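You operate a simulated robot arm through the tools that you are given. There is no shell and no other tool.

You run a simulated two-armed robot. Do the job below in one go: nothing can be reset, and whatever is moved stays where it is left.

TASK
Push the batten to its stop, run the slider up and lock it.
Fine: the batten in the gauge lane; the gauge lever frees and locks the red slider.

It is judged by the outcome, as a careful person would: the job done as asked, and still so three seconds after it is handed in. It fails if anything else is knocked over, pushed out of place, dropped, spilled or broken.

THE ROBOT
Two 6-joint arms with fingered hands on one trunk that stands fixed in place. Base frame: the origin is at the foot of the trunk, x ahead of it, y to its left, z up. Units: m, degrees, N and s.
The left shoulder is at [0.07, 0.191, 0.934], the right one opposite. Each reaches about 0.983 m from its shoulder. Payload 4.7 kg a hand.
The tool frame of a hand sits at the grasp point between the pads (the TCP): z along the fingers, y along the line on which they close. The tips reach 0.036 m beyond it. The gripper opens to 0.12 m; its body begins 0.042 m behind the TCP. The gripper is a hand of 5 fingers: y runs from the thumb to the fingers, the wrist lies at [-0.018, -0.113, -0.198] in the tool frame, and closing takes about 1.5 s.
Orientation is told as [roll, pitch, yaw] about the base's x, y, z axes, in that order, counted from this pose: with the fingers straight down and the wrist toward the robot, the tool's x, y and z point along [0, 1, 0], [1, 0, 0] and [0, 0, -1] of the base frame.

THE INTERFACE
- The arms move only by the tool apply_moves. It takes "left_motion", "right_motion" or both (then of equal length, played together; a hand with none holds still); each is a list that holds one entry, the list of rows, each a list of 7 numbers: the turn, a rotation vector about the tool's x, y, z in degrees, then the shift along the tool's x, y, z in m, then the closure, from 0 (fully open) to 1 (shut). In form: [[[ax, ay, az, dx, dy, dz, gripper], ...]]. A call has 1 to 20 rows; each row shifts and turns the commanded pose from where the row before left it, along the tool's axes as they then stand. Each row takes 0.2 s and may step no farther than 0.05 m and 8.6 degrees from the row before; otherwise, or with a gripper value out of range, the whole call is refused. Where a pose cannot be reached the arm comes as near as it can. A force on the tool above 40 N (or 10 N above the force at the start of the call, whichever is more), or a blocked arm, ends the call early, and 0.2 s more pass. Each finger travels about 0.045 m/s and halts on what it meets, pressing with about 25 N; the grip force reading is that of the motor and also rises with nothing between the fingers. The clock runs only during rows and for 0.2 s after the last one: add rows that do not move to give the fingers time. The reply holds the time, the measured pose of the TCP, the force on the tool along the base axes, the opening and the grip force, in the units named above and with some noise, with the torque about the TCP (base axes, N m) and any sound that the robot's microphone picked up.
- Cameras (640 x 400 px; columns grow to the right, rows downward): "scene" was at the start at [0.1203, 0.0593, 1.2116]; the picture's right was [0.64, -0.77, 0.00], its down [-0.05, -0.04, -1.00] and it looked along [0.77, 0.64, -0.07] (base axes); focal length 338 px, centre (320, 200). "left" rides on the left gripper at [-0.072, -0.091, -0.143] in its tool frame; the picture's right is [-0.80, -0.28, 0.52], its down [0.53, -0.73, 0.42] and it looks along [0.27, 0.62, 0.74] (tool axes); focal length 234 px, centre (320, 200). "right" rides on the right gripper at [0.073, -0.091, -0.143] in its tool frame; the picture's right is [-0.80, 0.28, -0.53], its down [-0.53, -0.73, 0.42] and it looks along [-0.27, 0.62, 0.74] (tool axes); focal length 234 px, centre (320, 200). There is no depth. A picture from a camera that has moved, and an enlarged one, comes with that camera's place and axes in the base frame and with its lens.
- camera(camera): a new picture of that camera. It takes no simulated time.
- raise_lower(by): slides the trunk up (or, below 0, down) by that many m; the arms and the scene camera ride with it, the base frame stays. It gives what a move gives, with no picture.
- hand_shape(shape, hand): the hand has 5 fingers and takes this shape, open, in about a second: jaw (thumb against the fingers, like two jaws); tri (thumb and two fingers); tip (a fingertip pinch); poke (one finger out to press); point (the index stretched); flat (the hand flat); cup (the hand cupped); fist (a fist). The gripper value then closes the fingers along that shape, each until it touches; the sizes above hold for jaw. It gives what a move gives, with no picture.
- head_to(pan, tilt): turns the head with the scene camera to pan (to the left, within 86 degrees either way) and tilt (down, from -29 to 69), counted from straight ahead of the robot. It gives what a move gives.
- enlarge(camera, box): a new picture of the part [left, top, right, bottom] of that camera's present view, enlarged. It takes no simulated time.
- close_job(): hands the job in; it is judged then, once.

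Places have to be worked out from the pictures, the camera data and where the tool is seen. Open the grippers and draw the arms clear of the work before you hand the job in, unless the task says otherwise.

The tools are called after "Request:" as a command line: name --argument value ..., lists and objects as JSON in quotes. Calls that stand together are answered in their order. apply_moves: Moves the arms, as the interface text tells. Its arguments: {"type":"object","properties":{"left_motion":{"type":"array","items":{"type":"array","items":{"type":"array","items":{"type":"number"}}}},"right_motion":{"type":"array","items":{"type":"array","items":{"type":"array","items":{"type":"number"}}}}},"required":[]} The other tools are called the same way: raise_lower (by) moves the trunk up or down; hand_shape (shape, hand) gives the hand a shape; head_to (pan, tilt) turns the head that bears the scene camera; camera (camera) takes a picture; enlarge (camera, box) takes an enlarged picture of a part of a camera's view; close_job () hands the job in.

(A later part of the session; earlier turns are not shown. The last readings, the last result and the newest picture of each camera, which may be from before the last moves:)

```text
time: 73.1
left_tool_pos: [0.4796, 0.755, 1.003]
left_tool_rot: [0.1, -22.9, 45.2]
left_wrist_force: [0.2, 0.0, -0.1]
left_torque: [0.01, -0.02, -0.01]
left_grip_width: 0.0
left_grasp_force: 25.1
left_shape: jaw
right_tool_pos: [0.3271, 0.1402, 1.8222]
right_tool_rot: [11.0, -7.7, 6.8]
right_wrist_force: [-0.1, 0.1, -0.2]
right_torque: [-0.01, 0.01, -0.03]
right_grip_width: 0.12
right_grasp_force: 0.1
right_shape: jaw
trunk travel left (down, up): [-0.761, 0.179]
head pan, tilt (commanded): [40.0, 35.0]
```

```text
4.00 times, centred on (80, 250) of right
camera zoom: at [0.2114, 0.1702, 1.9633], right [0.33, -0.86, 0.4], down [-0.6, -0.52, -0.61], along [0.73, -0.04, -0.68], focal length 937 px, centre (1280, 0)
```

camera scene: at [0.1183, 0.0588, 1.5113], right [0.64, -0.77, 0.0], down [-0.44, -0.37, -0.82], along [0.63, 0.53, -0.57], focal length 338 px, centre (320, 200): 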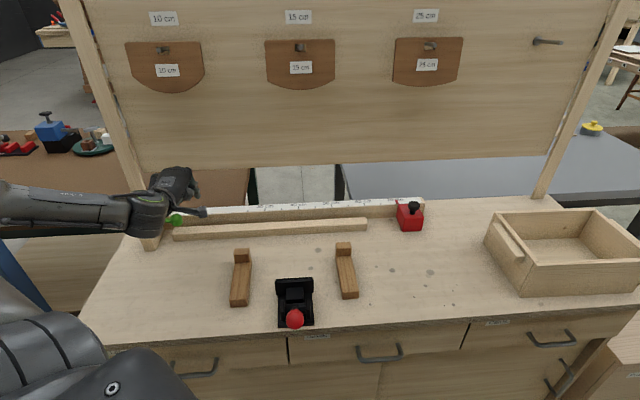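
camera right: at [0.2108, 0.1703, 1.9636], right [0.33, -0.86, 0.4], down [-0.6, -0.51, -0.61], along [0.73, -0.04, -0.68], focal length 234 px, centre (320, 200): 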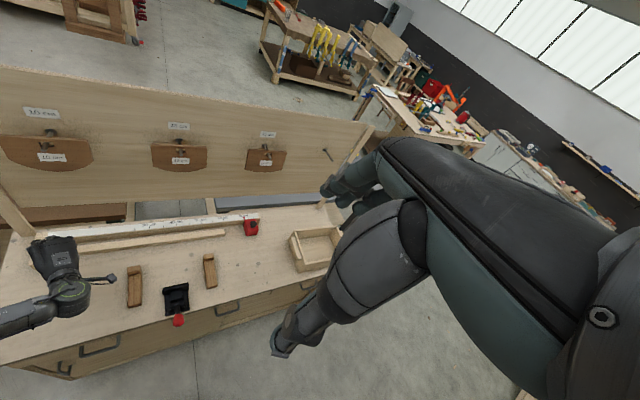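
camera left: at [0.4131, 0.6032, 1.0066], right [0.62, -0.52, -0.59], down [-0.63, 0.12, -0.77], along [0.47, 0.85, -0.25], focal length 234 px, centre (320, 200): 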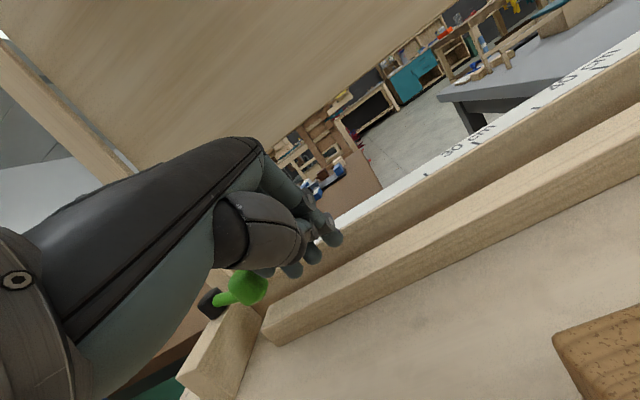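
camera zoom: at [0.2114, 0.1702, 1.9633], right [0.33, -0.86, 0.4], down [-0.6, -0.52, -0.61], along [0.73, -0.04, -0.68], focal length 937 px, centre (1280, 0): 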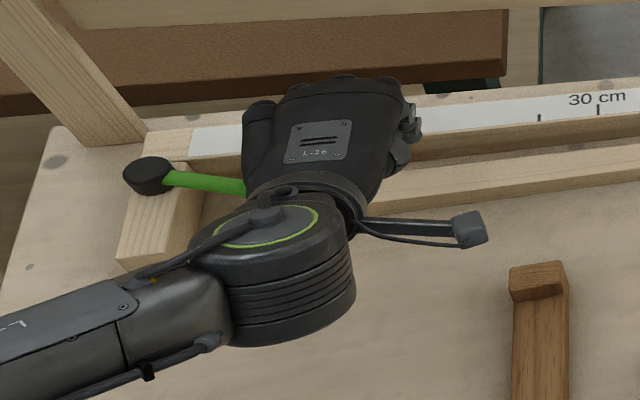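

Pitch -23° was reached without trouble. I'll go on to about -10° so the fingers are nearly vertical.

Request:
apply_moves --left_motion '[[[6, 0, 0, 0, 0, 0, 1], [6, 0, 0, 0, 0, 0, 1]]]'

Request:
camera --camera "left"

Request:
camera --camera "scene"

```text
time: 73.7
left_tool_pos: [0.4795, 0.7562, 1.003]
left_tool_rot: [0.1, -10.9, 45.1]
left_wrist_force: [-0.2, 0.5, -0.2]
left_torque: [0.02, -0.02, 0.04]
left_grip_width: 0.0001
left_grasp_force: 25.4
left_shape: jaw
right_tool_pos: [0.3278, 0.1419, 1.8223]
right_tool_rot: [11.1, -7.7, 6.8]
right_wrist_force: [0.1, -0.6, 0.0]
right_torque: [0.0, -0.01, -0.02]
right_grip_width: 0.12
right_grasp_force: 0.1
right_shape: jaw
trunk travel left (down, up): [-0.761, 0.179]
head pan, tilt (commanded): [40.0, 35.0]
```

```text
taken
camera left: at [0.4497, 0.6231, 1.1248], right [0.45, -0.69, -0.57], down [-0.83, -0.08, -0.55], along [0.34, 0.72, -0.61], focal length 234 px, centre (320, 200)
```

left: 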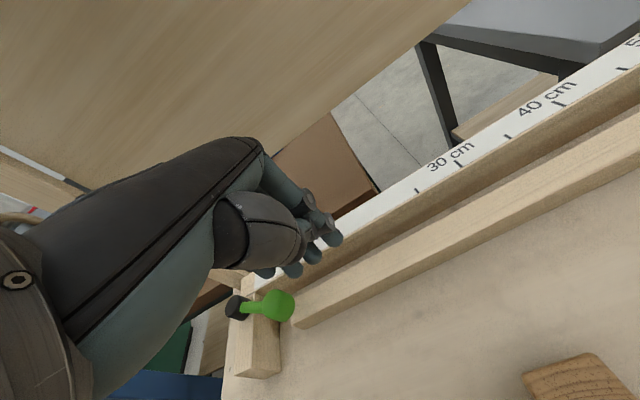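

```text
taken
camera scene: at [0.1181, 0.0571, 1.5113], right [0.64, -0.77, 0.0], down [-0.44, -0.37, -0.82], along [0.63, 0.53, -0.57], focal length 338 px, centre (320, 200)
```

scene: 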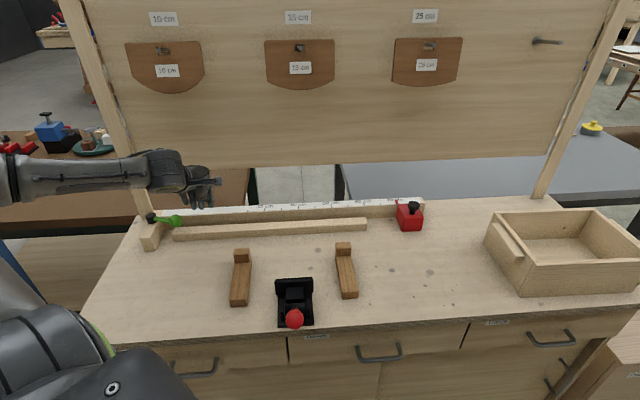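

The fingers are near vertical now and the posture is stable. The knob is at about u = -0.295, v = 0.888. I'll move above and just behind it, then lower so the ring and little fingers sit between the knob and the fence.

Request:
apply_moves --left_motion '[[[0, 0, 0, 0.0222, 0.0152, 0.003, 1], [0, 0, 0, 0.0222, 0.0152, 0.003, 1]]]'

Request:
camera --camera "left"

Request:
enlarge --camera "right" --box '[0, 200, 160, 300]'

```text
time: 74.3
left_tool_pos: [0.4701, 0.8098, 1.0032]
left_tool_rot: [0.0, -11.0, 45.2]
left_wrist_force: [0.3, 1.4, -0.4]
left_torque: [-0.01, 0.0, 0.03]
left_grip_width: 0.0001
left_grasp_force: 24.9
left_shape: jaw
right_tool_pos: [0.326, 0.1421, 1.8217]
right_tool_rot: [10.9, -7.9, 6.6]
right_wrist_force: [-0.3, 0.7, -0.4]
right_torque: [0.01, 0.0, -0.01]
right_grip_width: 0.1201
right_grasp_force: 0.0
right_shape: jaw
trunk travel left (down, up): [-0.761, 0.179]
head pan, tilt (commanded): [40.0, 35.0]
```

```text
taken
camera left: at [0.439, 0.6769, 1.1251], right [0.45, -0.69, -0.57], down [-0.83, -0.08, -0.56], along [0.34, 0.72, -0.61], focal length 234 px, centre (320, 200)
```

left: 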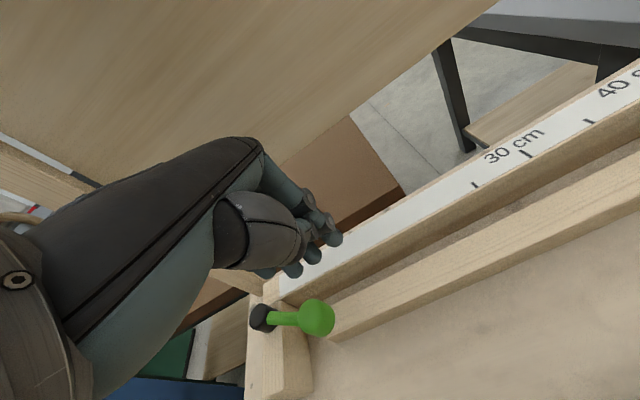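

```text
4.00 times, centred on (80, 250) of right
camera zoom: at [0.2108, 0.1717, 1.9633], right [0.33, -0.86, 0.4], down [-0.6, -0.52, -0.61], along [0.73, -0.04, -0.68], focal length 937 px, centre (1280, 0)
```

zoom: 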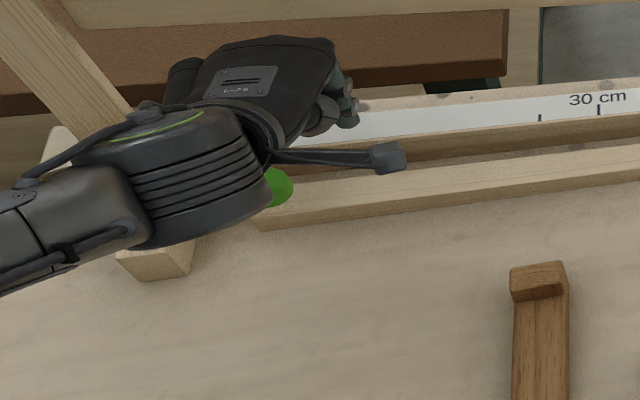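

Positioned behind the knob, 6 cm above the fence top. I'll lower about 4.5 cm so the tips are just above the ruler surface.

Request:
apply_moves --left_motion '[[[0, 0, 0, 0, -0.0029, 0.015, 1], [0, 0, 0, 0, -0.0029, 0.015, 1], [0, 0, 0, 0, -0.0027, 0.0142, 1]]]'

Request:
enlarge --camera "left" --box '[220, 200, 420, 340]'

Request:
enlarge --camera "scene" --box '[100, 130, 260, 250]'

```text
time: 75.1
left_tool_pos: [0.4701, 0.8109, 0.9569]
left_tool_rot: [0.0, -11.0, 45.1]
left_wrist_force: [0.2, 0.5, 0.4]
left_torque: [0.01, 0.03, 0.02]
left_grip_width: 0.0001
left_grasp_force: 25.0
left_shape: jaw
right_tool_pos: [0.3264, 0.1414, 1.822]
right_tool_rot: [11.0, -7.6, 6.8]
right_wrist_force: [0.8, 0.7, -0.3]
right_torque: [0.01, 0.0, 0.02]
right_grip_width: 0.1199
right_grasp_force: 0.1
right_shape: jaw
trunk travel left (down, up): [-0.761, 0.179]
head pan, tilt (commanded): [40.0, 35.0]
```

```text
2.86 times, centred on (320, 270) of left
camera zoom: at [0.4397, 0.6775, 1.0797], right [0.45, -0.69, -0.57], down [-0.83, -0.08, -0.56], along [0.34, 0.72, -0.61], focal length 669 px, centre (320, 0)
```

zoom: 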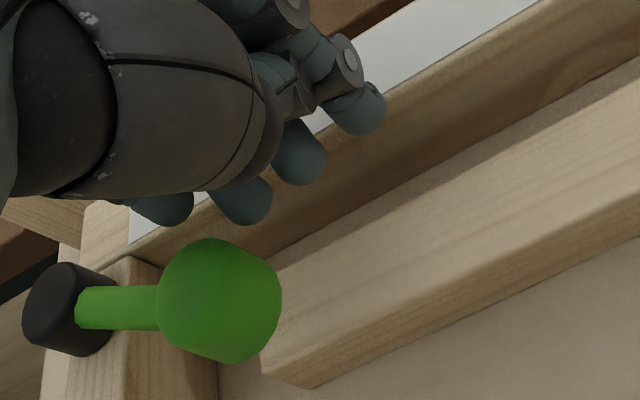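

```text
3.33 times, centred on (180, 190) of scene
camera zoom: at [0.1176, 0.0578, 1.5114], right [0.64, -0.77, 0.0], down [-0.44, -0.37, -0.82], along [0.63, 0.53, -0.57], focal length 1126 px, centre (787, 233)
```

zoom: 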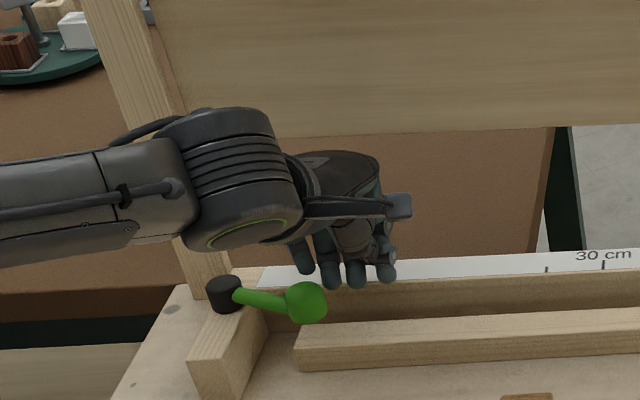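

The fingertips are now clearly behind the knob, between it and the backboard, just over the ruler. I'll pull toward the front in 1 cm steps.

Request:
apply_moves --left_motion '[[[0, 0, 0, 0, -0.0049, -0.0009, 1], [0, 0, 0, 0, -0.0049, -0.0009, 1], [0, 0, 0, 0, -0.0049, -0.0009, 1], [0, 0, 0, 0, -0.0049, -0.0009, 1]]]'

Request:
enlarge --camera "scene" --box '[100, 130, 260, 250]'

Request:
enlarge --camera "left" --box '[220, 200, 420, 340]'

```text
time: 76.1
left_tool_pos: [0.4553, 0.7956, 0.9566]
left_tool_rot: [0.0, -11.0, 45.1]
left_wrist_force: [0.4, 0.7, 1.3]
left_torque: [0.05, 0.01, -0.03]
left_grip_width: 0.0002
left_grasp_force: 24.4
left_shape: jaw
right_tool_pos: [0.3271, 0.1403, 1.8224]
right_tool_rot: [11.0, -7.8, 6.7]
right_wrist_force: [0.4, 0.5, 0.6]
right_torque: [0.01, 0.01, 0.01]
right_grip_width: 0.12
right_grasp_force: 0.1
right_shape: jaw
trunk travel left (down, up): [-0.761, 0.179]
head pan, tilt (commanded): [40.0, 35.0]
```

```text
3.33 times, centred on (180, 190) of scene
camera zoom: at [0.1172, 0.0575, 1.5114], right [0.64, -0.77, 0.0], down [-0.44, -0.37, -0.82], along [0.63, 0.53, -0.57], focal length 1126 px, centre (787, 233)
```

zoom: 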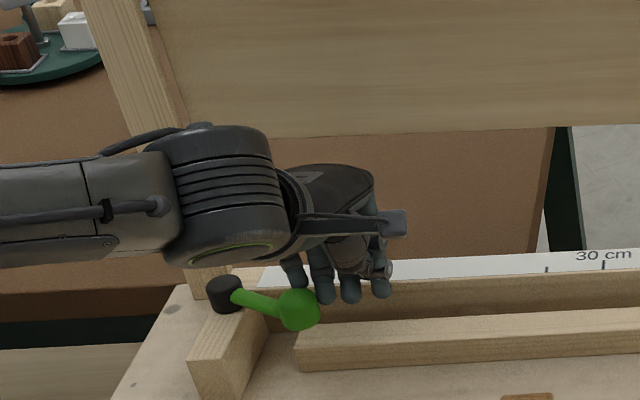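

```text
2.86 times, centred on (320, 270) of left
camera zoom: at [0.4251, 0.6627, 1.0798], right [0.45, -0.69, -0.57], down [-0.83, -0.08, -0.56], along [0.34, 0.72, -0.61], focal length 669 px, centre (320, 0)
```

zoom: 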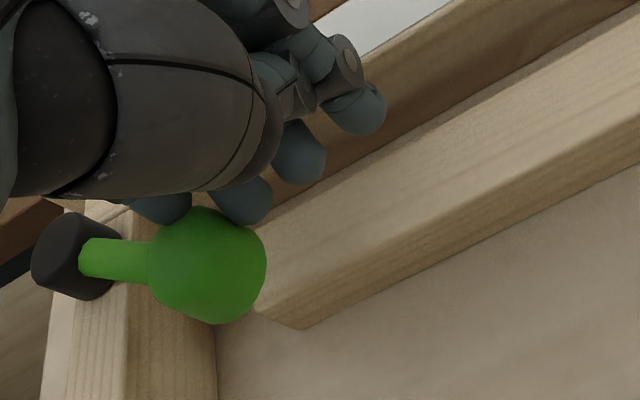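

The lever is turning easily toward the front (nearly zero force). I'll keep pulling along the arc, a little to the left as well.

Request:
apply_moves --left_motion '[[[0, 0, 0, 0.0033, -0.0065, -0.0013, 1], [0, 0, 0, 0.0033, -0.0065, -0.0013, 1], [0, 0, 0, 0.0033, -0.0065, -0.0013, 1], [0, 0, 0, 0.0033, -0.0065, -0.0013, 1], [0, 0, 0, 0.0033, -0.0065, -0.0013, 1], [0, 0, 0, 0.0033, -0.0065, -0.0013, 1]]]'

Request:
enlarge --camera "scene" --box '[100, 130, 260, 250]'

Request:
enlarge --camera "left" --box '[180, 200, 380, 340]'

```text
time: 77.5
left_tool_pos: [0.4145, 0.7803, 0.9565]
left_tool_rot: [0.0, -11.0, 45.1]
left_wrist_force: [0.7, 0.5, -1.0]
left_torque: [0.0, 0.0, -0.03]
left_grip_width: 0.0
left_grasp_force: 24.9
left_shape: jaw
right_tool_pos: [0.3263, 0.1415, 1.8224]
right_tool_rot: [11.0, -7.8, 6.7]
right_wrist_force: [-0.5, -0.3, 0.4]
right_torque: [-0.03, 0.01, 0.03]
right_grip_width: 0.1198
right_grasp_force: 0.0
right_shape: jaw
trunk travel left (down, up): [-0.761, 0.179]
head pan, tilt (commanded): [40.0, 35.0]
```

```text
3.33 times, centred on (180, 190) of scene
camera zoom: at [0.1175, 0.0573, 1.5114], right [0.64, -0.77, 0.0], down [-0.44, -0.37, -0.82], along [0.63, 0.53, -0.57], focal length 1126 px, centre (787, 233)
```

zoom: 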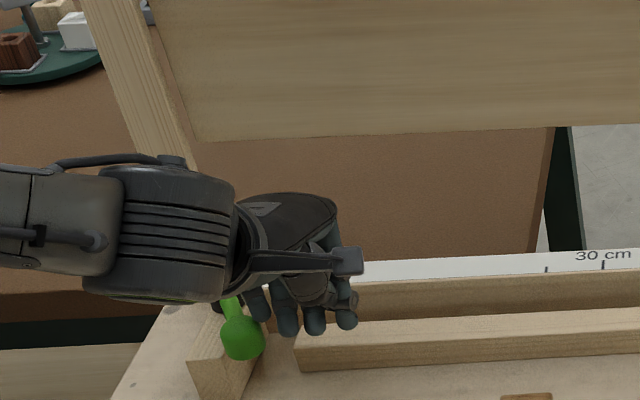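

```text
2.86 times, centred on (280, 270) of left
camera zoom: at [0.3833, 0.6481, 1.0799], right [0.45, -0.69, -0.57], down [-0.83, -0.08, -0.56], along [0.34, 0.72, -0.61], focal length 669 px, centre (434, 0)
```

zoom: 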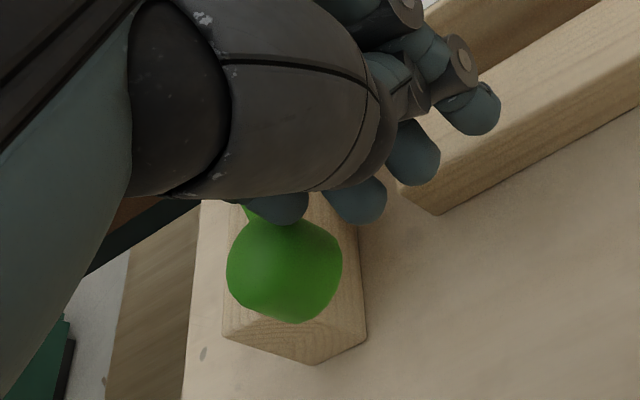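

The lever now points well toward the front, over the end block. I'll continue sweeping it left until I feel its end stop.

Request:
apply_moves --left_motion '[[[0, 0, 0, 0.0065, -0.003, -0.0006, 1], [0, 0, 0, 0.0065, -0.003, -0.0006, 1], [0, 0, 0, 0.0065, -0.003, -0.0006, 1], [0, 0, 0, 0.0065, -0.003, -0.0006, 1]]]'

Request:
enlarge --camera "scene" --box '[100, 130, 260, 250]'

Request:
enlarge --camera "left" --box '[180, 200, 380, 340]'

```text
time: 78.5
left_tool_pos: [0.3872, 0.7919, 0.9571]
left_tool_rot: [0.0, -10.9, 45.1]
left_wrist_force: [0.8, -0.4, 0.5]
left_torque: [0.02, 0.01, -0.03]
left_grip_width: 0.0002
left_grasp_force: 25.0
left_shape: jaw
right_tool_pos: [0.3268, 0.1397, 1.8232]
right_tool_rot: [11.1, -7.7, 6.7]
right_wrist_force: [1.3, -0.9, -0.4]
right_torque: [0.0, -0.01, 0.0]
right_grip_width: 0.1202
right_grasp_force: 0.1
right_shape: jaw
trunk travel left (down, up): [-0.761, 0.179]
head pan, tilt (commanded): [40.0, 35.0]
```

```text
3.33 times, centred on (180, 190) of scene
camera zoom: at [0.1179, 0.0571, 1.5113], right [0.64, -0.77, 0.0], down [-0.44, -0.37, -0.82], along [0.63, 0.53, -0.57], focal length 1126 px, centre (787, 233)
```

zoom: 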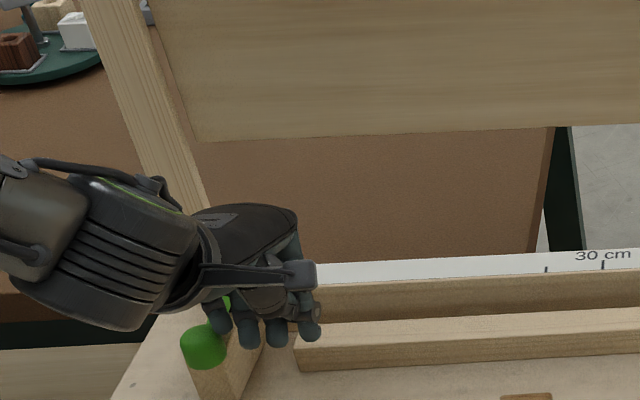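

```text
2.86 times, centred on (280, 270) of left
camera zoom: at [0.3565, 0.658, 1.0799], right [0.45, -0.69, -0.57], down [-0.83, -0.08, -0.56], along [0.34, 0.72, -0.61], focal length 669 px, centre (434, 0)
```

zoom: 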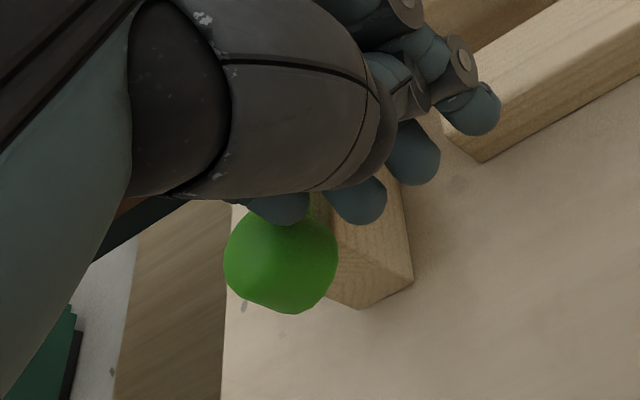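

Still almost no resistance, with the lever now at about -83° from the fence line. I'll continue a few centimetres more to find the end stop.

Request:
apply_moves --left_motion '[[[0, 0, 0, 0.007, 0, 0, 1], [0, 0, 0, 0.007, 0, 0, 1], [0, 0, 0, 0.007, 0, 0, 1], [0, 0, 0, 0.007, 0, 0, 1]]]'

Request:
enlarge --camera "scene" --box '[100, 130, 260, 250]'

Request:
enlarge --camera "left" --box '[180, 200, 380, 340]'

```text
time: 79.5
left_tool_pos: [0.3725, 0.8012, 0.9526]
left_tool_rot: [0.1, -11.0, 44.7]
left_wrist_force: [9.7, -7.7, 6.9]
left_torque: [0.19, 0.13, -0.16]
left_grip_width: 0.0
left_grasp_force: 24.8
left_shape: jaw
left hand out of reach, approached as far as the arm can: row 2, 3
right_tool_pos: [0.3303, 0.1371, 1.8238]
right_tool_rot: [11.1, -7.7, 6.8]
right_wrist_force: [0.0, -0.6, 0.1]
right_torque: [0.02, 0.01, 0.02]
right_grip_width: 0.1201
right_grasp_force: 0.1
right_shape: jaw
trunk travel left (down, up): [-0.761, 0.179]
head pan, tilt (commanded): [40.0, 35.0]
```

```text
3.33 times, centred on (180, 190) of scene
camera zoom: at [0.12, 0.0537, 1.5115], right [0.64, -0.77, 0.0], down [-0.44, -0.37, -0.82], along [0.63, 0.53, -0.57], focal length 1126 px, centre (787, 233)
```

zoom: 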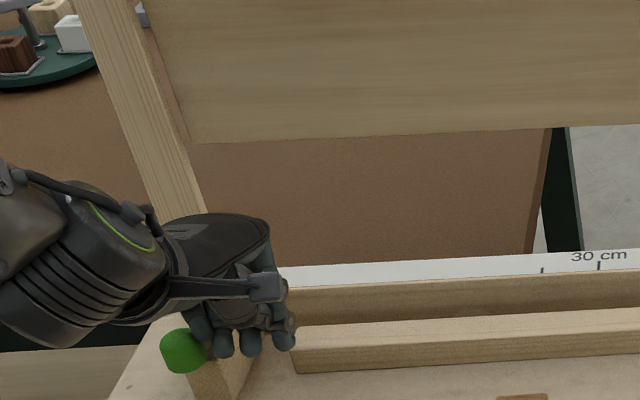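

```text
2.86 times, centred on (280, 270) of left
camera zoom: at [0.3417, 0.6683, 1.075], right [0.44, -0.69, -0.57], down [-0.83, -0.07, -0.56], along [0.34, 0.72, -0.6], focal length 669 px, centre (434, 0)
```

zoom: 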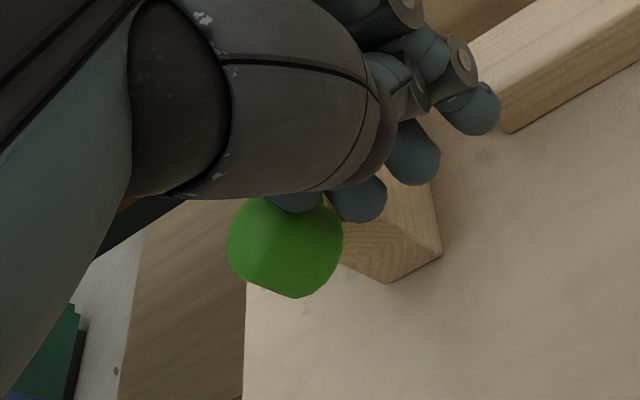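

There is now resistance of about 12 N with the lever pointing straight to the front at about -92°, so this looks like its other stop. I'll back off and rise, then check that the lever stays there.

Request:
apply_moves --left_motion '[[[0, 0, 0, -0.015, 0, 0, 1], [0, 0, 0, -0.02, 0.002, 0, 1], [0, 0, 0, -0.01, 0.0057, -0.0295, 1], [0, 0, 0, 0, 0.0057, -0.0295, 1]]]'

Request:
camera --camera "left"

Request:
enlarge --camera "right" --box '[0, 200, 160, 300]'

Request:
enlarge --camera "scene" --box '[100, 130, 260, 250]'

```text
time: 80.5
left_tool_pos: [0.4016, 0.7781, 0.9696]
left_tool_rot: [0.1, -10.9, 45.2]
left_wrist_force: [-0.3, -0.3, 0.6]
left_torque: [0.02, -0.01, -0.04]
left_grip_width: 0.0
left_grasp_force: 25.5
left_shape: jaw
left hand out of reach, approached as far as the arm can: row 3, 4
right_tool_pos: [0.3252, 0.1424, 1.823]
right_tool_rot: [10.9, -7.7, 6.7]
right_wrist_force: [0.5, 0.9, 0.3]
right_torque: [0.0, -0.06, -0.02]
right_grip_width: 0.1199
right_grasp_force: 0.1
right_shape: jaw
trunk travel left (down, up): [-0.761, 0.179]
head pan, tilt (commanded): [40.0, 35.0]
```

```text
taken
camera left: at [0.3708, 0.645, 1.0927], right [0.45, -0.69, -0.57], down [-0.83, -0.08, -0.56], along [0.34, 0.72, -0.61], focal length 234 px, centre (320, 200)
```

left: 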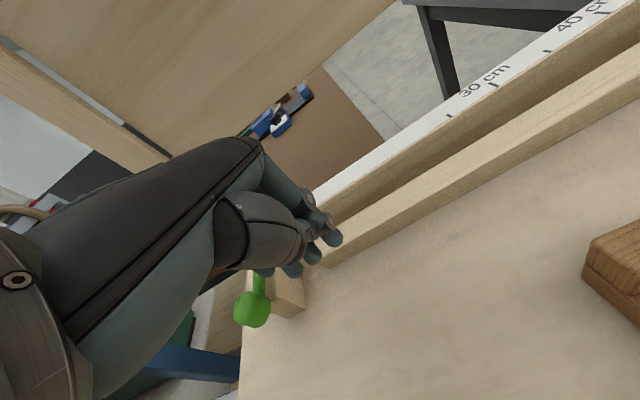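

```text
4.00 times, centred on (80, 250) of right
camera zoom: at [0.2095, 0.1721, 1.9633], right [0.33, -0.86, 0.4], down [-0.6, -0.52, -0.61], along [0.73, -0.04, -0.68], focal length 937 px, centre (1280, 0)
```

zoom: 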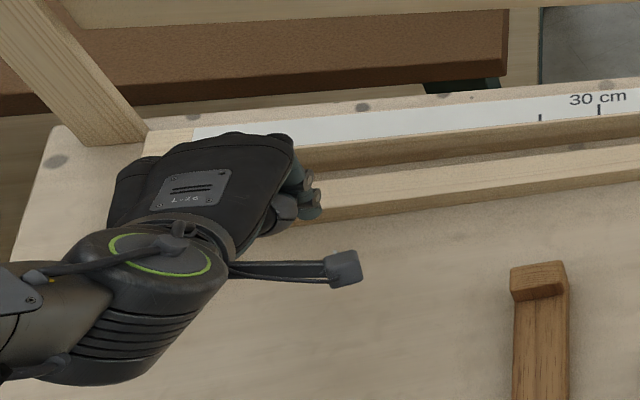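

```text
3.33 times, centred on (180, 190) of scene
camera zoom: at [0.1166, 0.0581, 1.5114], right [0.64, -0.77, 0.0], down [-0.44, -0.37, -0.82], along [0.63, 0.53, -0.57], focal length 1126 px, centre (787, 233)
```

zoom: 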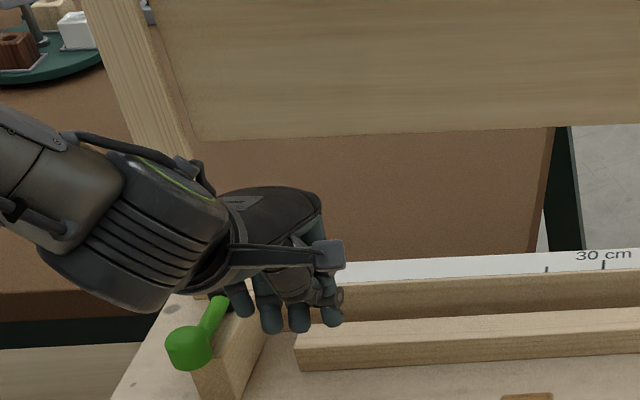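

The lever stays put, pointing straight to the front. The slider resisted before, so the first position was evidently "locked" and this should be "free". I'll carry the left hand away to the right and up, toward the posture that let me reach the slider.

Request:
apply_moves --left_motion '[[[0, 0, 0, -0.0248, -0.002, -0.0208, 1], [0, 0, 0, -0.0248, -0.002, -0.0208, 1], [0, 0, 0, -0.0248, -0.002, -0.0208, 1], [0, 0, 0, -0.0248, -0.002, -0.0208, 1], [0, 0, 0, -0.0248, -0.002, -0.0208, 1], [0, 0, 0, -0.0248, -0.002, -0.0208, 1]]]'

Request:
camera --camera "scene"

Request:
camera --camera "right"

```text
time: 81.9
left_tool_pos: [0.4895, 0.631, 1.0766]
left_tool_rot: [0.1, -10.8, 45.0]
left_wrist_force: [0.1, 0.5, 0.7]
left_torque: [0.0, 0.03, -0.02]
left_grip_width: 0.0001
left_grasp_force: 24.5
left_shape: jaw
left hand out of reach, approached as far as the arm can: row 1
right_tool_pos: [0.3279, 0.1422, 1.8224]
right_tool_rot: [11.0, -7.7, 6.7]
right_wrist_force: [0.0, -0.4, -0.5]
right_torque: [0.0, 0.02, 0.03]
right_grip_width: 0.1202
right_grasp_force: 0.1
right_shape: jaw
trunk travel left (down, up): [-0.761, 0.179]
head pan, tilt (commanded): [40.0, 35.0]
```

```text
taken
camera scene: at [0.1185, 0.0576, 1.5113], right [0.64, -0.77, 0.0], down [-0.44, -0.37, -0.82], along [0.63, 0.53, -0.57], focal length 338 px, centre (320, 200)
```

scene: 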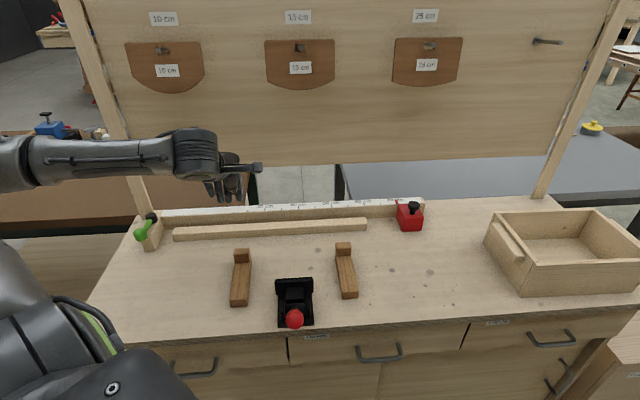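

```text
taken
camera right: at [0.2122, 0.1713, 1.9632], right [0.33, -0.86, 0.4], down [-0.6, -0.52, -0.61], along [0.73, -0.04, -0.68], focal length 234 px, centre (320, 200)
```

right: 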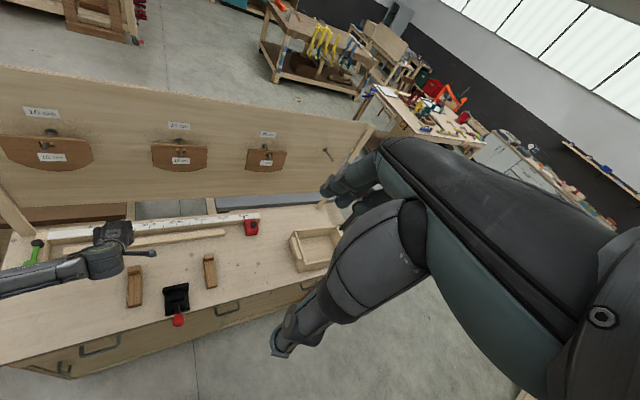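

Good. I'll go up a bit more, then yaw the hand back to 0 while watching for any limit warnings.

Request:
apply_moves --left_motion '[[[0, 0, 0, -0.0226, -0.001, -0.0246, 1], [0, 0, 0, -0.0226, -0.001, -0.0246, 1], [0, 0, 0, -0.0226, -0.001, -0.0246, 1], [0, 0, 0, -0.0226, -0.001, -0.0246, 1], [0, 0, 0, -0.0226, -0.001, -0.0246, 1]]]'

Request:
apply_moves --left_motion '[[[0, -1.43, 7.37, 0, 0, 0, 1], [0, -1.43, 7.37, 0, 0, 0, 1], [0, -1.43, 7.37, 0, 0, 0, 1]]]'

Request:
camera --camera "scene"

```text
time: 83.1
left_tool_pos: [0.543, 0.5488, 1.1932]
left_tool_rot: [-0.1, -11.0, 44.9]
left_wrist_force: [-0.4, -0.4, 0.1]
left_torque: [-0.01, -0.01, 0.01]
left_grip_width: 0.0
left_grasp_force: 25.5
left_shape: jaw
left hand out of reach, approached as far as the arm can: row 5
right_tool_pos: [0.3284, 0.1412, 1.8228]
right_tool_rot: [10.9, -7.6, 6.7]
right_wrist_force: [0.1, -0.5, 0.0]
right_torque: [0.0, -0.02, -0.02]
right_grip_width: 0.12
right_grasp_force: 0.0
right_shape: jaw
trunk travel left (down, up): [-0.761, 0.179]
head pan, tilt (commanded): [40.0, 35.0]
```

```text
time: 83.9
left_tool_pos: [0.5407, 0.5475, 1.1942]
left_tool_rot: [0.1, -11.0, 22.6]
left_wrist_force: [1.1, -0.8, 0.2]
left_torque: [0.03, 0.04, 0.02]
left_grip_width: 0.0
left_grasp_force: 24.9
left_shape: jaw
right_tool_pos: [0.3234, 0.1406, 1.8235]
right_tool_rot: [11.0, -7.7, 6.7]
right_wrist_force: [0.5, 0.0, -0.2]
right_torque: [0.01, -0.03, -0.03]
right_grip_width: 0.1198
right_grasp_force: 0.0
right_shape: jaw
trunk travel left (down, up): [-0.761, 0.179]
head pan, tilt (commanded): [40.0, 35.0]
```

```text
taken
camera scene: at [0.1161, 0.057, 1.5115], right [0.64, -0.77, 0.0], down [-0.44, -0.37, -0.82], along [0.63, 0.53, -0.57], focal length 338 px, centre (320, 200)
```

scene: 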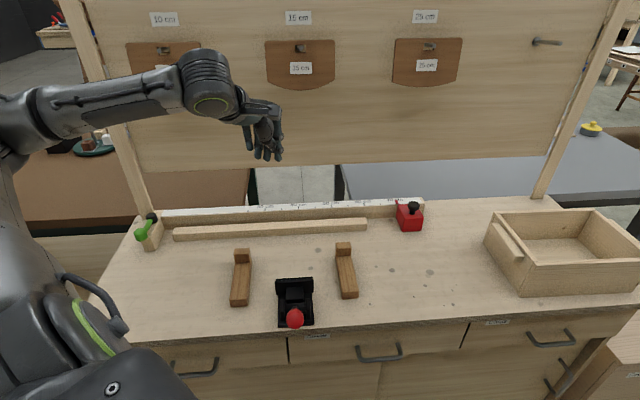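

All calm. I'll now rotate toward the palm-inward orientation (about roll -42°, pitch -43°, yaw 19°), which previously let the arm switch to the long-reach posture.

Request:
apply_moves --left_motion '[[[-3.65, -5.36, 1.87, 0, 0, 0, 1], [-3.65, -5.36, 1.87, 0, 0, 0, 1], [-3.65, -5.36, 1.87, 0, 0, 0, 1], [-3.65, -5.36, 1.87, 0, 0, 0, 1]]]'

Request:
camera --camera "scene"

```text
time: 84.9
left_tool_pos: [0.5302, 0.4752, 1.1473]
left_tool_rot: [-19.9, -26.6, 17.4]
left_wrist_force: [0.0, -0.3, -0.2]
left_torque: [0.04, 0.0, 0.01]
left_grip_width: 0.0
left_grasp_force: 24.7
left_shape: jaw
left hand out of reach, approached as far as the arm can: row 1, 2, 3
right_tool_pos: [0.3245, 0.1407, 1.8234]
right_tool_rot: [11.0, -7.8, 6.7]
right_wrist_force: [-0.3, -0.3, -0.3]
right_torque: [0.06, -0.04, 0.0]
right_grip_width: 0.1202
right_grasp_force: 0.1
right_shape: jaw
trunk travel left (down, up): [-0.761, 0.179]
head pan, tilt (commanded): [40.0, 35.0]
```

```text
taken
camera scene: at [0.1162, 0.056, 1.5115], right [0.64, -0.77, 0.0], down [-0.44, -0.37, -0.82], along [0.63, 0.53, -0.57], focal length 338 px, centre (320, 200)
```

scene: 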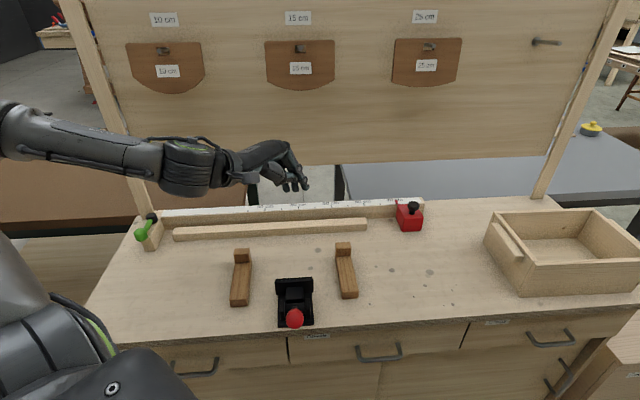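

I'll carry on with the second half of this rotation, with a slight lift.

Request:
apply_moves --left_motion '[[[-3.65, -5.36, 1.87, 0, 0.005, -0.005, 1], [-3.65, -5.36, 1.87, 0, 0.005, -0.005, 1], [-3.65, -5.36, 1.87, 0, 0.005, -0.005, 1], [-3.65, -5.36, 1.87, 0, 0.005, -0.005, 1]]]'

Request:
camera --camera "scene"

```text
time: 85.9
left_tool_pos: [0.5365, 0.4776, 1.1683]
left_tool_rot: [-42.5, -42.8, 19.0]
left_wrist_force: [-0.6, -0.8, 0.1]
left_torque: [-0.01, -0.02, -0.04]
left_grip_width: 0.0
left_grasp_force: 24.5
left_shape: jaw
left hand out of reach, approached as far as the arm can: row 1
right_tool_pos: [0.3267, 0.1454, 1.8216]
right_tool_rot: [10.8, -7.7, 6.8]
right_wrist_force: [0.3, 0.7, -0.4]
right_torque: [-0.03, 0.01, 0.01]
right_grip_width: 0.12
right_grasp_force: 0.0
right_shape: jaw
trunk travel left (down, up): [-0.761, 0.179]
head pan, tilt (commanded): [40.0, 35.0]
```

```text
taken
camera scene: at [0.117, 0.0598, 1.5114], right [0.64, -0.77, 0.0], down [-0.44, -0.37, -0.82], along [0.63, 0.53, -0.57], focal length 338 px, centre (320, 200)
```

scene: 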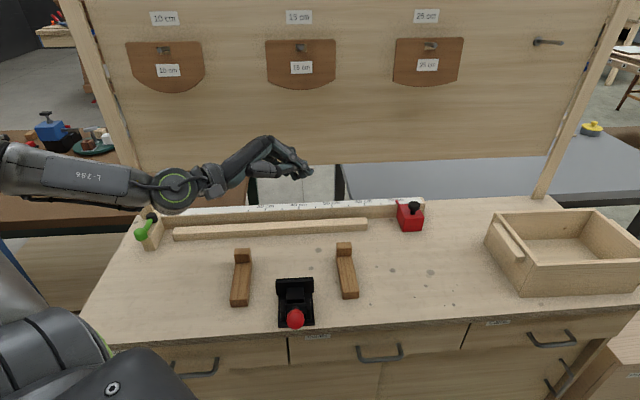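

The orientation is reached. Now I'll move forward in small steps, as worked before.

Request:
apply_moves --left_motion '[[[0, 0, 0, 0, 0.02, 0.01, 1], [0, 0, 0, 0, 0.02, 0.01, 1], [0, 0, 0, 0, 0.02, 0.01, 1]]]'

Request:
camera --camera "scene"

```text
time: 86.7
left_tool_pos: [0.5995, 0.4748, 1.1943]
left_tool_rot: [-42.2, -42.8, 18.9]
left_wrist_force: [0.4, -0.7, 0.7]
left_torque: [0.03, 0.02, 0.0]
left_grip_width: 0.0
left_grasp_force: 25.2
left_shape: jaw
right_tool_pos: [0.3286, 0.1414, 1.8213]
right_tool_rot: [11.0, -7.7, 6.8]
right_wrist_force: [0.6, 0.1, 0.4]
right_torque: [0.02, 0.0, 0.01]
right_grip_width: 0.1201
right_grasp_force: 0.0
right_shape: jaw
trunk travel left (down, up): [-0.761, 0.179]
head pan, tilt (commanded): [40.0, 35.0]
```

```text
taken
camera scene: at [0.1185, 0.0574, 1.5113], right [0.64, -0.77, 0.0], down [-0.44, -0.37, -0.82], along [0.63, 0.53, -0.57], focal length 338 px, centre (320, 200)
```

scene: 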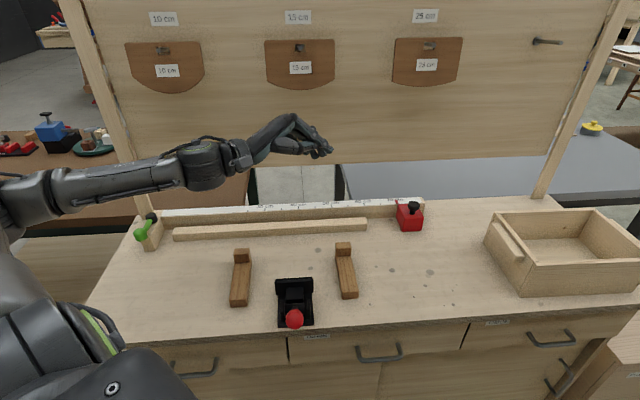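

No warnings. I'll continue forward to about (0.785, 0.43, 1.18).

Request:
apply_moves --left_motion '[[[0, 0, 0, 0.001, 0.0178, 0.0265, 1], [0, 0, 0, 0.001, 0.0178, 0.0265, 1], [0, 0, 0, 0.001, 0.0178, 0.0265, 1], [0, 0, 0, 0.001, 0.0178, 0.0265, 1], [0, 0, 0, 0.001, 0.0178, 0.0265, 1], [0, 0, 0, 0.001, 0.0178, 0.0265, 1]]]'

Request:
camera --camera "scene"

```text
time: 88.1
left_tool_pos: [0.7866, 0.4311, 1.1768]
left_tool_rot: [-42.1, -42.8, 18.8]
left_wrist_force: [0.5, 0.3, -0.5]
left_torque: [0.02, -0.02, -0.03]
left_grip_width: 0.0
left_grasp_force: 25.1
left_shape: jaw
right_tool_pos: [0.3292, 0.1402, 1.8211]
right_tool_rot: [11.0, -7.7, 6.7]
right_wrist_force: [0.5, -0.6, -0.2]
right_torque: [0.03, 0.02, 0.03]
right_grip_width: 0.12
right_grasp_force: 0.1
right_shape: jaw
trunk travel left (down, up): [-0.761, 0.179]
head pan, tilt (commanded): [40.0, 35.0]
```

```text
taken
camera scene: at [0.1189, 0.0565, 1.5113], right [0.64, -0.77, 0.0], down [-0.44, -0.37, -0.82], along [0.63, 0.53, -0.57], focal length 338 px, centre (320, 200)
```

scene: 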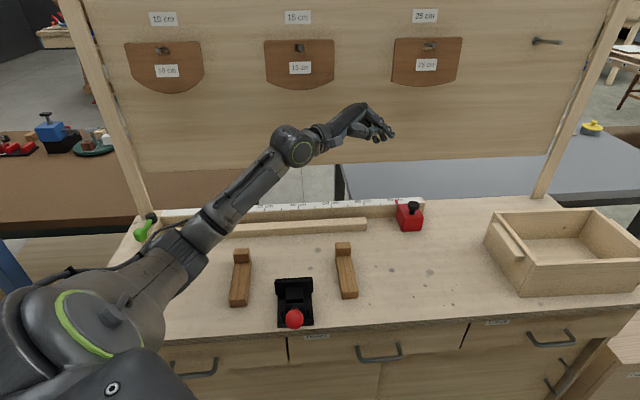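

The arm is in the long-reach posture again. I'll raise the trunk 5 cm for more elbow clearance over the clamp, then pitch and roll the hand so the fingers point down.

Request:
raise_lower --by 0.05

Request:
apply_moves --left_motion '[[[6.78, 1.9, -3.79, 0, 0, 0, 1], [6.78, 1.9, -3.79, 0, 0, 0, 1], [6.78, 1.9, -3.79, 0, 0, 0, 1], [6.78, 1.9, -3.79, 0, 0, 0, 1], [6.78, 1.9, -3.79, 0, 0, 0, 1]]]'

Request:
apply_moves --left_motion '[[[-1.38, 7.74, 1.46, 0, 0, 0, 0.8], [-1.38, 7.74, 1.46, 0, 0, 0, 0.6], [-1.38, 7.74, 1.46, 0, 0, 0, 0.4], [-1.0, 5.8, 1.1, 0, 0, 0, 0.2], [0, 0, 0, 0, 0, 0, 0], [0, 0, 0, 0, 0, 0, 0], [0, 0, 0, 0, 0, 0, 0], [0, 0, 0, 0, 0, 0, 0]]]'

Request:
camera --camera "scene"

Request:
camera --camera "left"

```text
time: 89.1
left_tool_pos: [0.7852, 0.4321, 1.2276]
left_tool_rot: [-42.2, -42.8, 18.9]
left_wrist_force: [0.2, 1.4, 0.0]
left_torque: [-0.02, -0.01, -0.02]
left_grip_width: 0.0001
left_grasp_force: 25.7
left_shape: jaw
right_tool_pos: [0.3259, 0.1424, 1.873]
right_tool_rot: [10.9, -7.8, 6.7]
right_wrist_force: [-0.2, -0.4, 0.3]
right_torque: [-0.01, 0.0, 0.02]
right_grip_width: 0.1201
right_grasp_force: 0.1
right_shape: jaw
trunk travel left (down, up): [-0.811, 0.129]
head pan, tilt (commanded): [40.0, 35.0]
```

```text
time: 90.3
left_tool_pos: [0.7853, 0.43, 1.2274]
left_tool_rot: [-30.2, -4.1, 13.8]
left_wrist_force: [-0.8, -0.6, 0.3]
left_torque: [0.01, 0.01, -0.02]
left_grip_width: 0.0003
left_grasp_force: 25.3
left_shape: jaw
right_tool_pos: [0.3287, 0.1408, 1.872]
right_tool_rot: [11.0, -7.7, 6.7]
right_wrist_force: [-0.1, -0.3, 0.0]
right_torque: [0.05, -0.02, -0.02]
right_grip_width: 0.1199
right_grasp_force: 0.1
right_shape: jaw
trunk travel left (down, up): [-0.811, 0.129]
head pan, tilt (commanded): [40.0, 35.0]
```

```text
time: 92.1
left_tool_pos: [0.7838, 0.4317, 1.2269]
left_tool_rot: [-0.6, -10.6, 10.0]
left_wrist_force: [-0.3, 0.1, -0.1]
left_torque: [0.02, 0.0, -0.03]
left_grip_width: 0.1023
left_grasp_force: 0.0
left_shape: jaw
right_tool_pos: [0.3263, 0.1417, 1.8718]
right_tool_rot: [11.0, -7.8, 6.7]
right_wrist_force: [0.0, 0.0, 0.1]
right_torque: [0.02, 0.0, 0.01]
right_grip_width: 0.1199
right_grasp_force: 0.2
right_shape: jaw
trunk travel left (down, up): [-0.811, 0.129]
head pan, tilt (commanded): [40.0, 35.0]
```

```text
taken
camera scene: at [0.1176, 0.0575, 1.5614], right [0.64, -0.77, 0.0], down [-0.44, -0.37, -0.82], along [0.63, 0.53, -0.57], focal length 338 px, centre (320, 200)
```

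scene: 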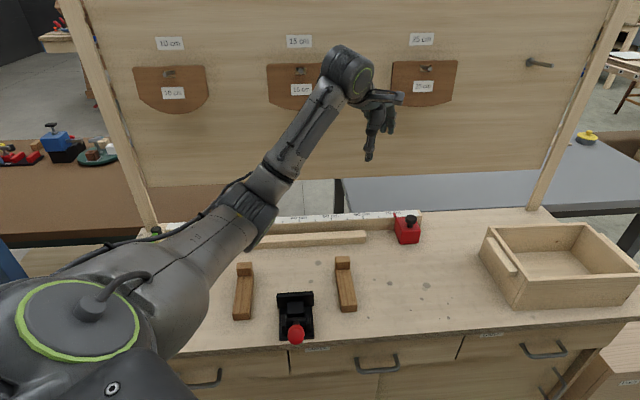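

```text
taken
camera left: at [0.6822, 0.343, 1.3521], right [-0.04, -0.83, -0.56], down [-0.72, 0.41, -0.56], along [0.69, 0.38, -0.61], focal length 234 px, centre (320, 200)
```

left: 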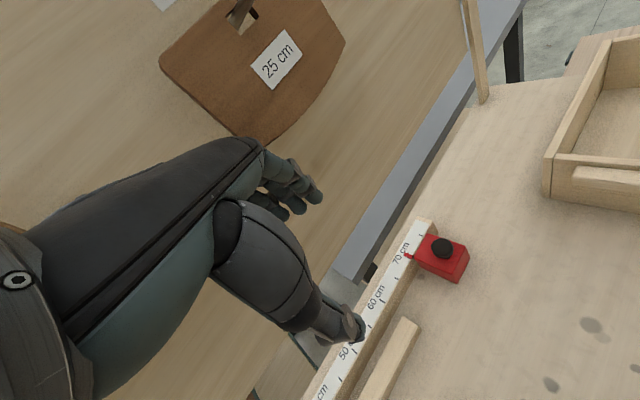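

The jaw is open with fingers down. I'll refine the knob position with zooms before moving over it.

Request:
enlarge --camera "scene" --box '[370, 190, 450, 240]'

Request:
enlarge --camera "left" --box '[380, 200, 500, 300]'

Request:
enlarge --camera "right" --box '[200, 180, 320, 260]'

```text
8.00 times, centred on (410, 215) of scene
camera zoom: at [0.1176, 0.0575, 1.5614], right [0.64, -0.77, 0.0], down [-0.44, -0.37, -0.82], along [0.63, 0.53, -0.57], focal length 2703 px, centre (-400, 80)
```

zoom: 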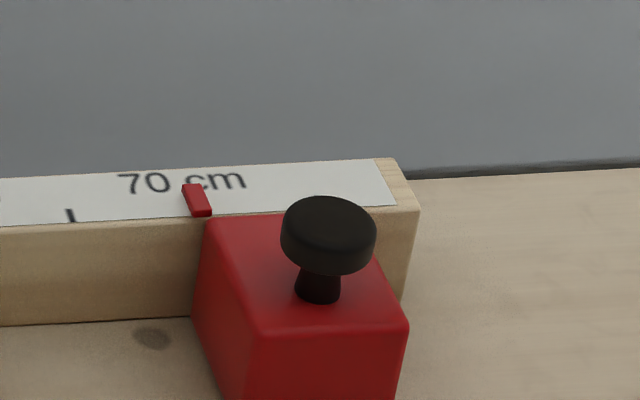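

```text
4.00 times, centred on (440, 250) of left
camera zoom: at [0.6822, 0.343, 1.3521], right [-0.04, -0.83, -0.56], down [-0.72, 0.41, -0.56], along [0.69, 0.38, -0.61], focal length 937 px, centre (-160, 0)
```

zoom: 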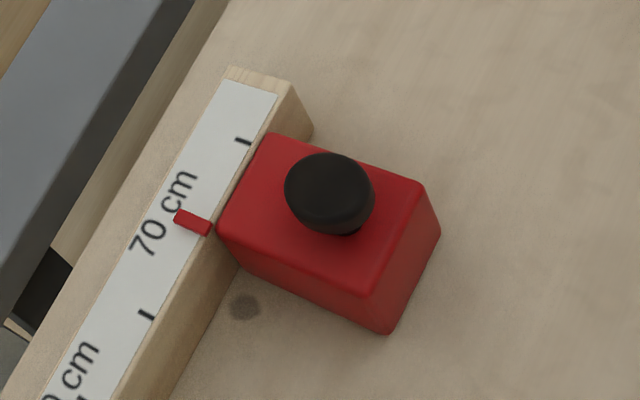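

```text
5.00 times, centred on (260, 220) of right
camera zoom: at [0.2111, 0.1711, 2.0133], right [0.33, -0.86, 0.4], down [-0.6, -0.52, -0.61], along [0.73, -0.04, -0.68], focal length 1171 px, centre (620, 100)
```

zoom: 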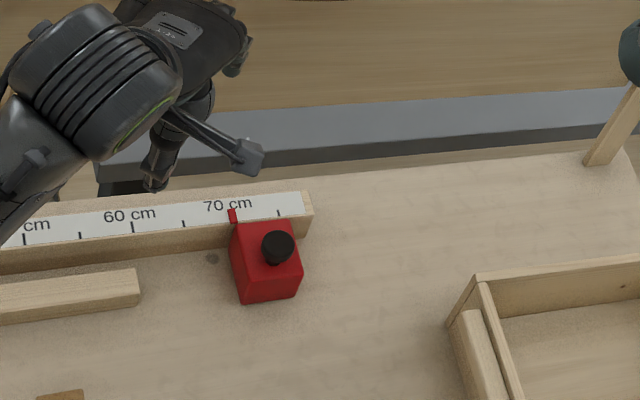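

The knob is at about (0.898, 0.359, 0.94). I'll carry the open hand to about 10 cm above it.

Request:
apply_moves --left_motion '[[[0, 0, 0, -0.0149, 0.0111, 0.0321, 0], [0, 0, 0, -0.0149, 0.0111, 0.0321, 0], [0, 0, 0, -0.0149, 0.0111, 0.0321, 0], [0, 0, 0, -0.0149, 0.0111, 0.0321, 0], [0, 0, 0, -0.0149, 0.0111, 0.0321, 0], [0, 0, 0, -0.0149, 0.0111, 0.0321, 0]]]'

Request:
camera --camera "left"

Request:
enlarge --camera "right" --box '[200, 180, 320, 260]'

Request:
camera --camera "scene"

```text
time: 93.5
left_tool_pos: [0.8998, 0.357, 1.0517]
left_tool_rot: [-0.6, -10.6, 9.9]
left_wrist_force: [0.8, 0.1, -0.2]
left_torque: [0.02, 0.03, -0.01]
left_grip_width: 0.1198
left_grasp_force: 0.1
left_shape: jaw
right_tool_pos: [0.3282, 0.1404, 1.8726]
right_tool_rot: [11.0, -7.7, 6.8]
right_wrist_force: [0.2, -0.5, -0.1]
right_torque: [0.02, 0.02, 0.0]
right_grip_width: 0.1202
right_grasp_force: 0.2
right_shape: jaw
trunk travel left (down, up): [-0.811, 0.129]
head pan, tilt (commanded): [40.0, 35.0]
```

```text
taken
camera left: at [0.7984, 0.2692, 1.1747], right [-0.04, -0.83, -0.56], down [-0.72, 0.41, -0.56], along [0.69, 0.38, -0.61], focal length 234 px, centre (320, 200)
```

left: 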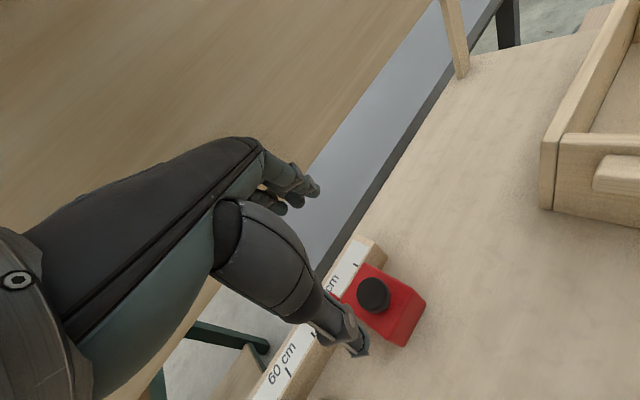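

```text
5.00 times, centred on (260, 220) of right
camera zoom: at [0.2125, 0.1703, 2.0133], right [0.33, -0.86, 0.4], down [-0.6, -0.52, -0.61], along [0.73, -0.04, -0.68], focal length 1171 px, centre (620, 100)
```

zoom: 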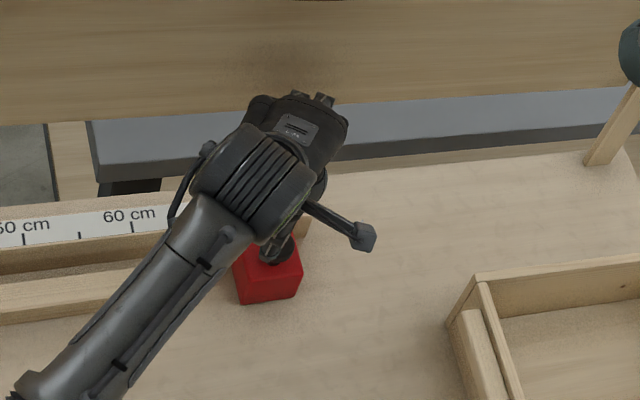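

```text
taken
camera scene: at [0.1187, 0.0568, 1.5613], right [0.64, -0.77, 0.0], down [-0.44, -0.37, -0.82], along [0.63, 0.53, -0.57], focal length 338 px, centre (320, 200)
```

scene: 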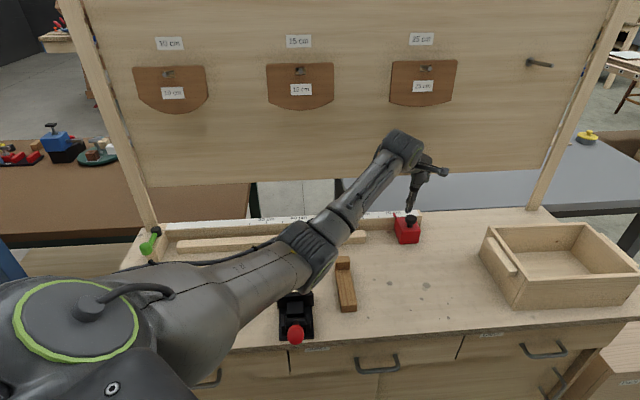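

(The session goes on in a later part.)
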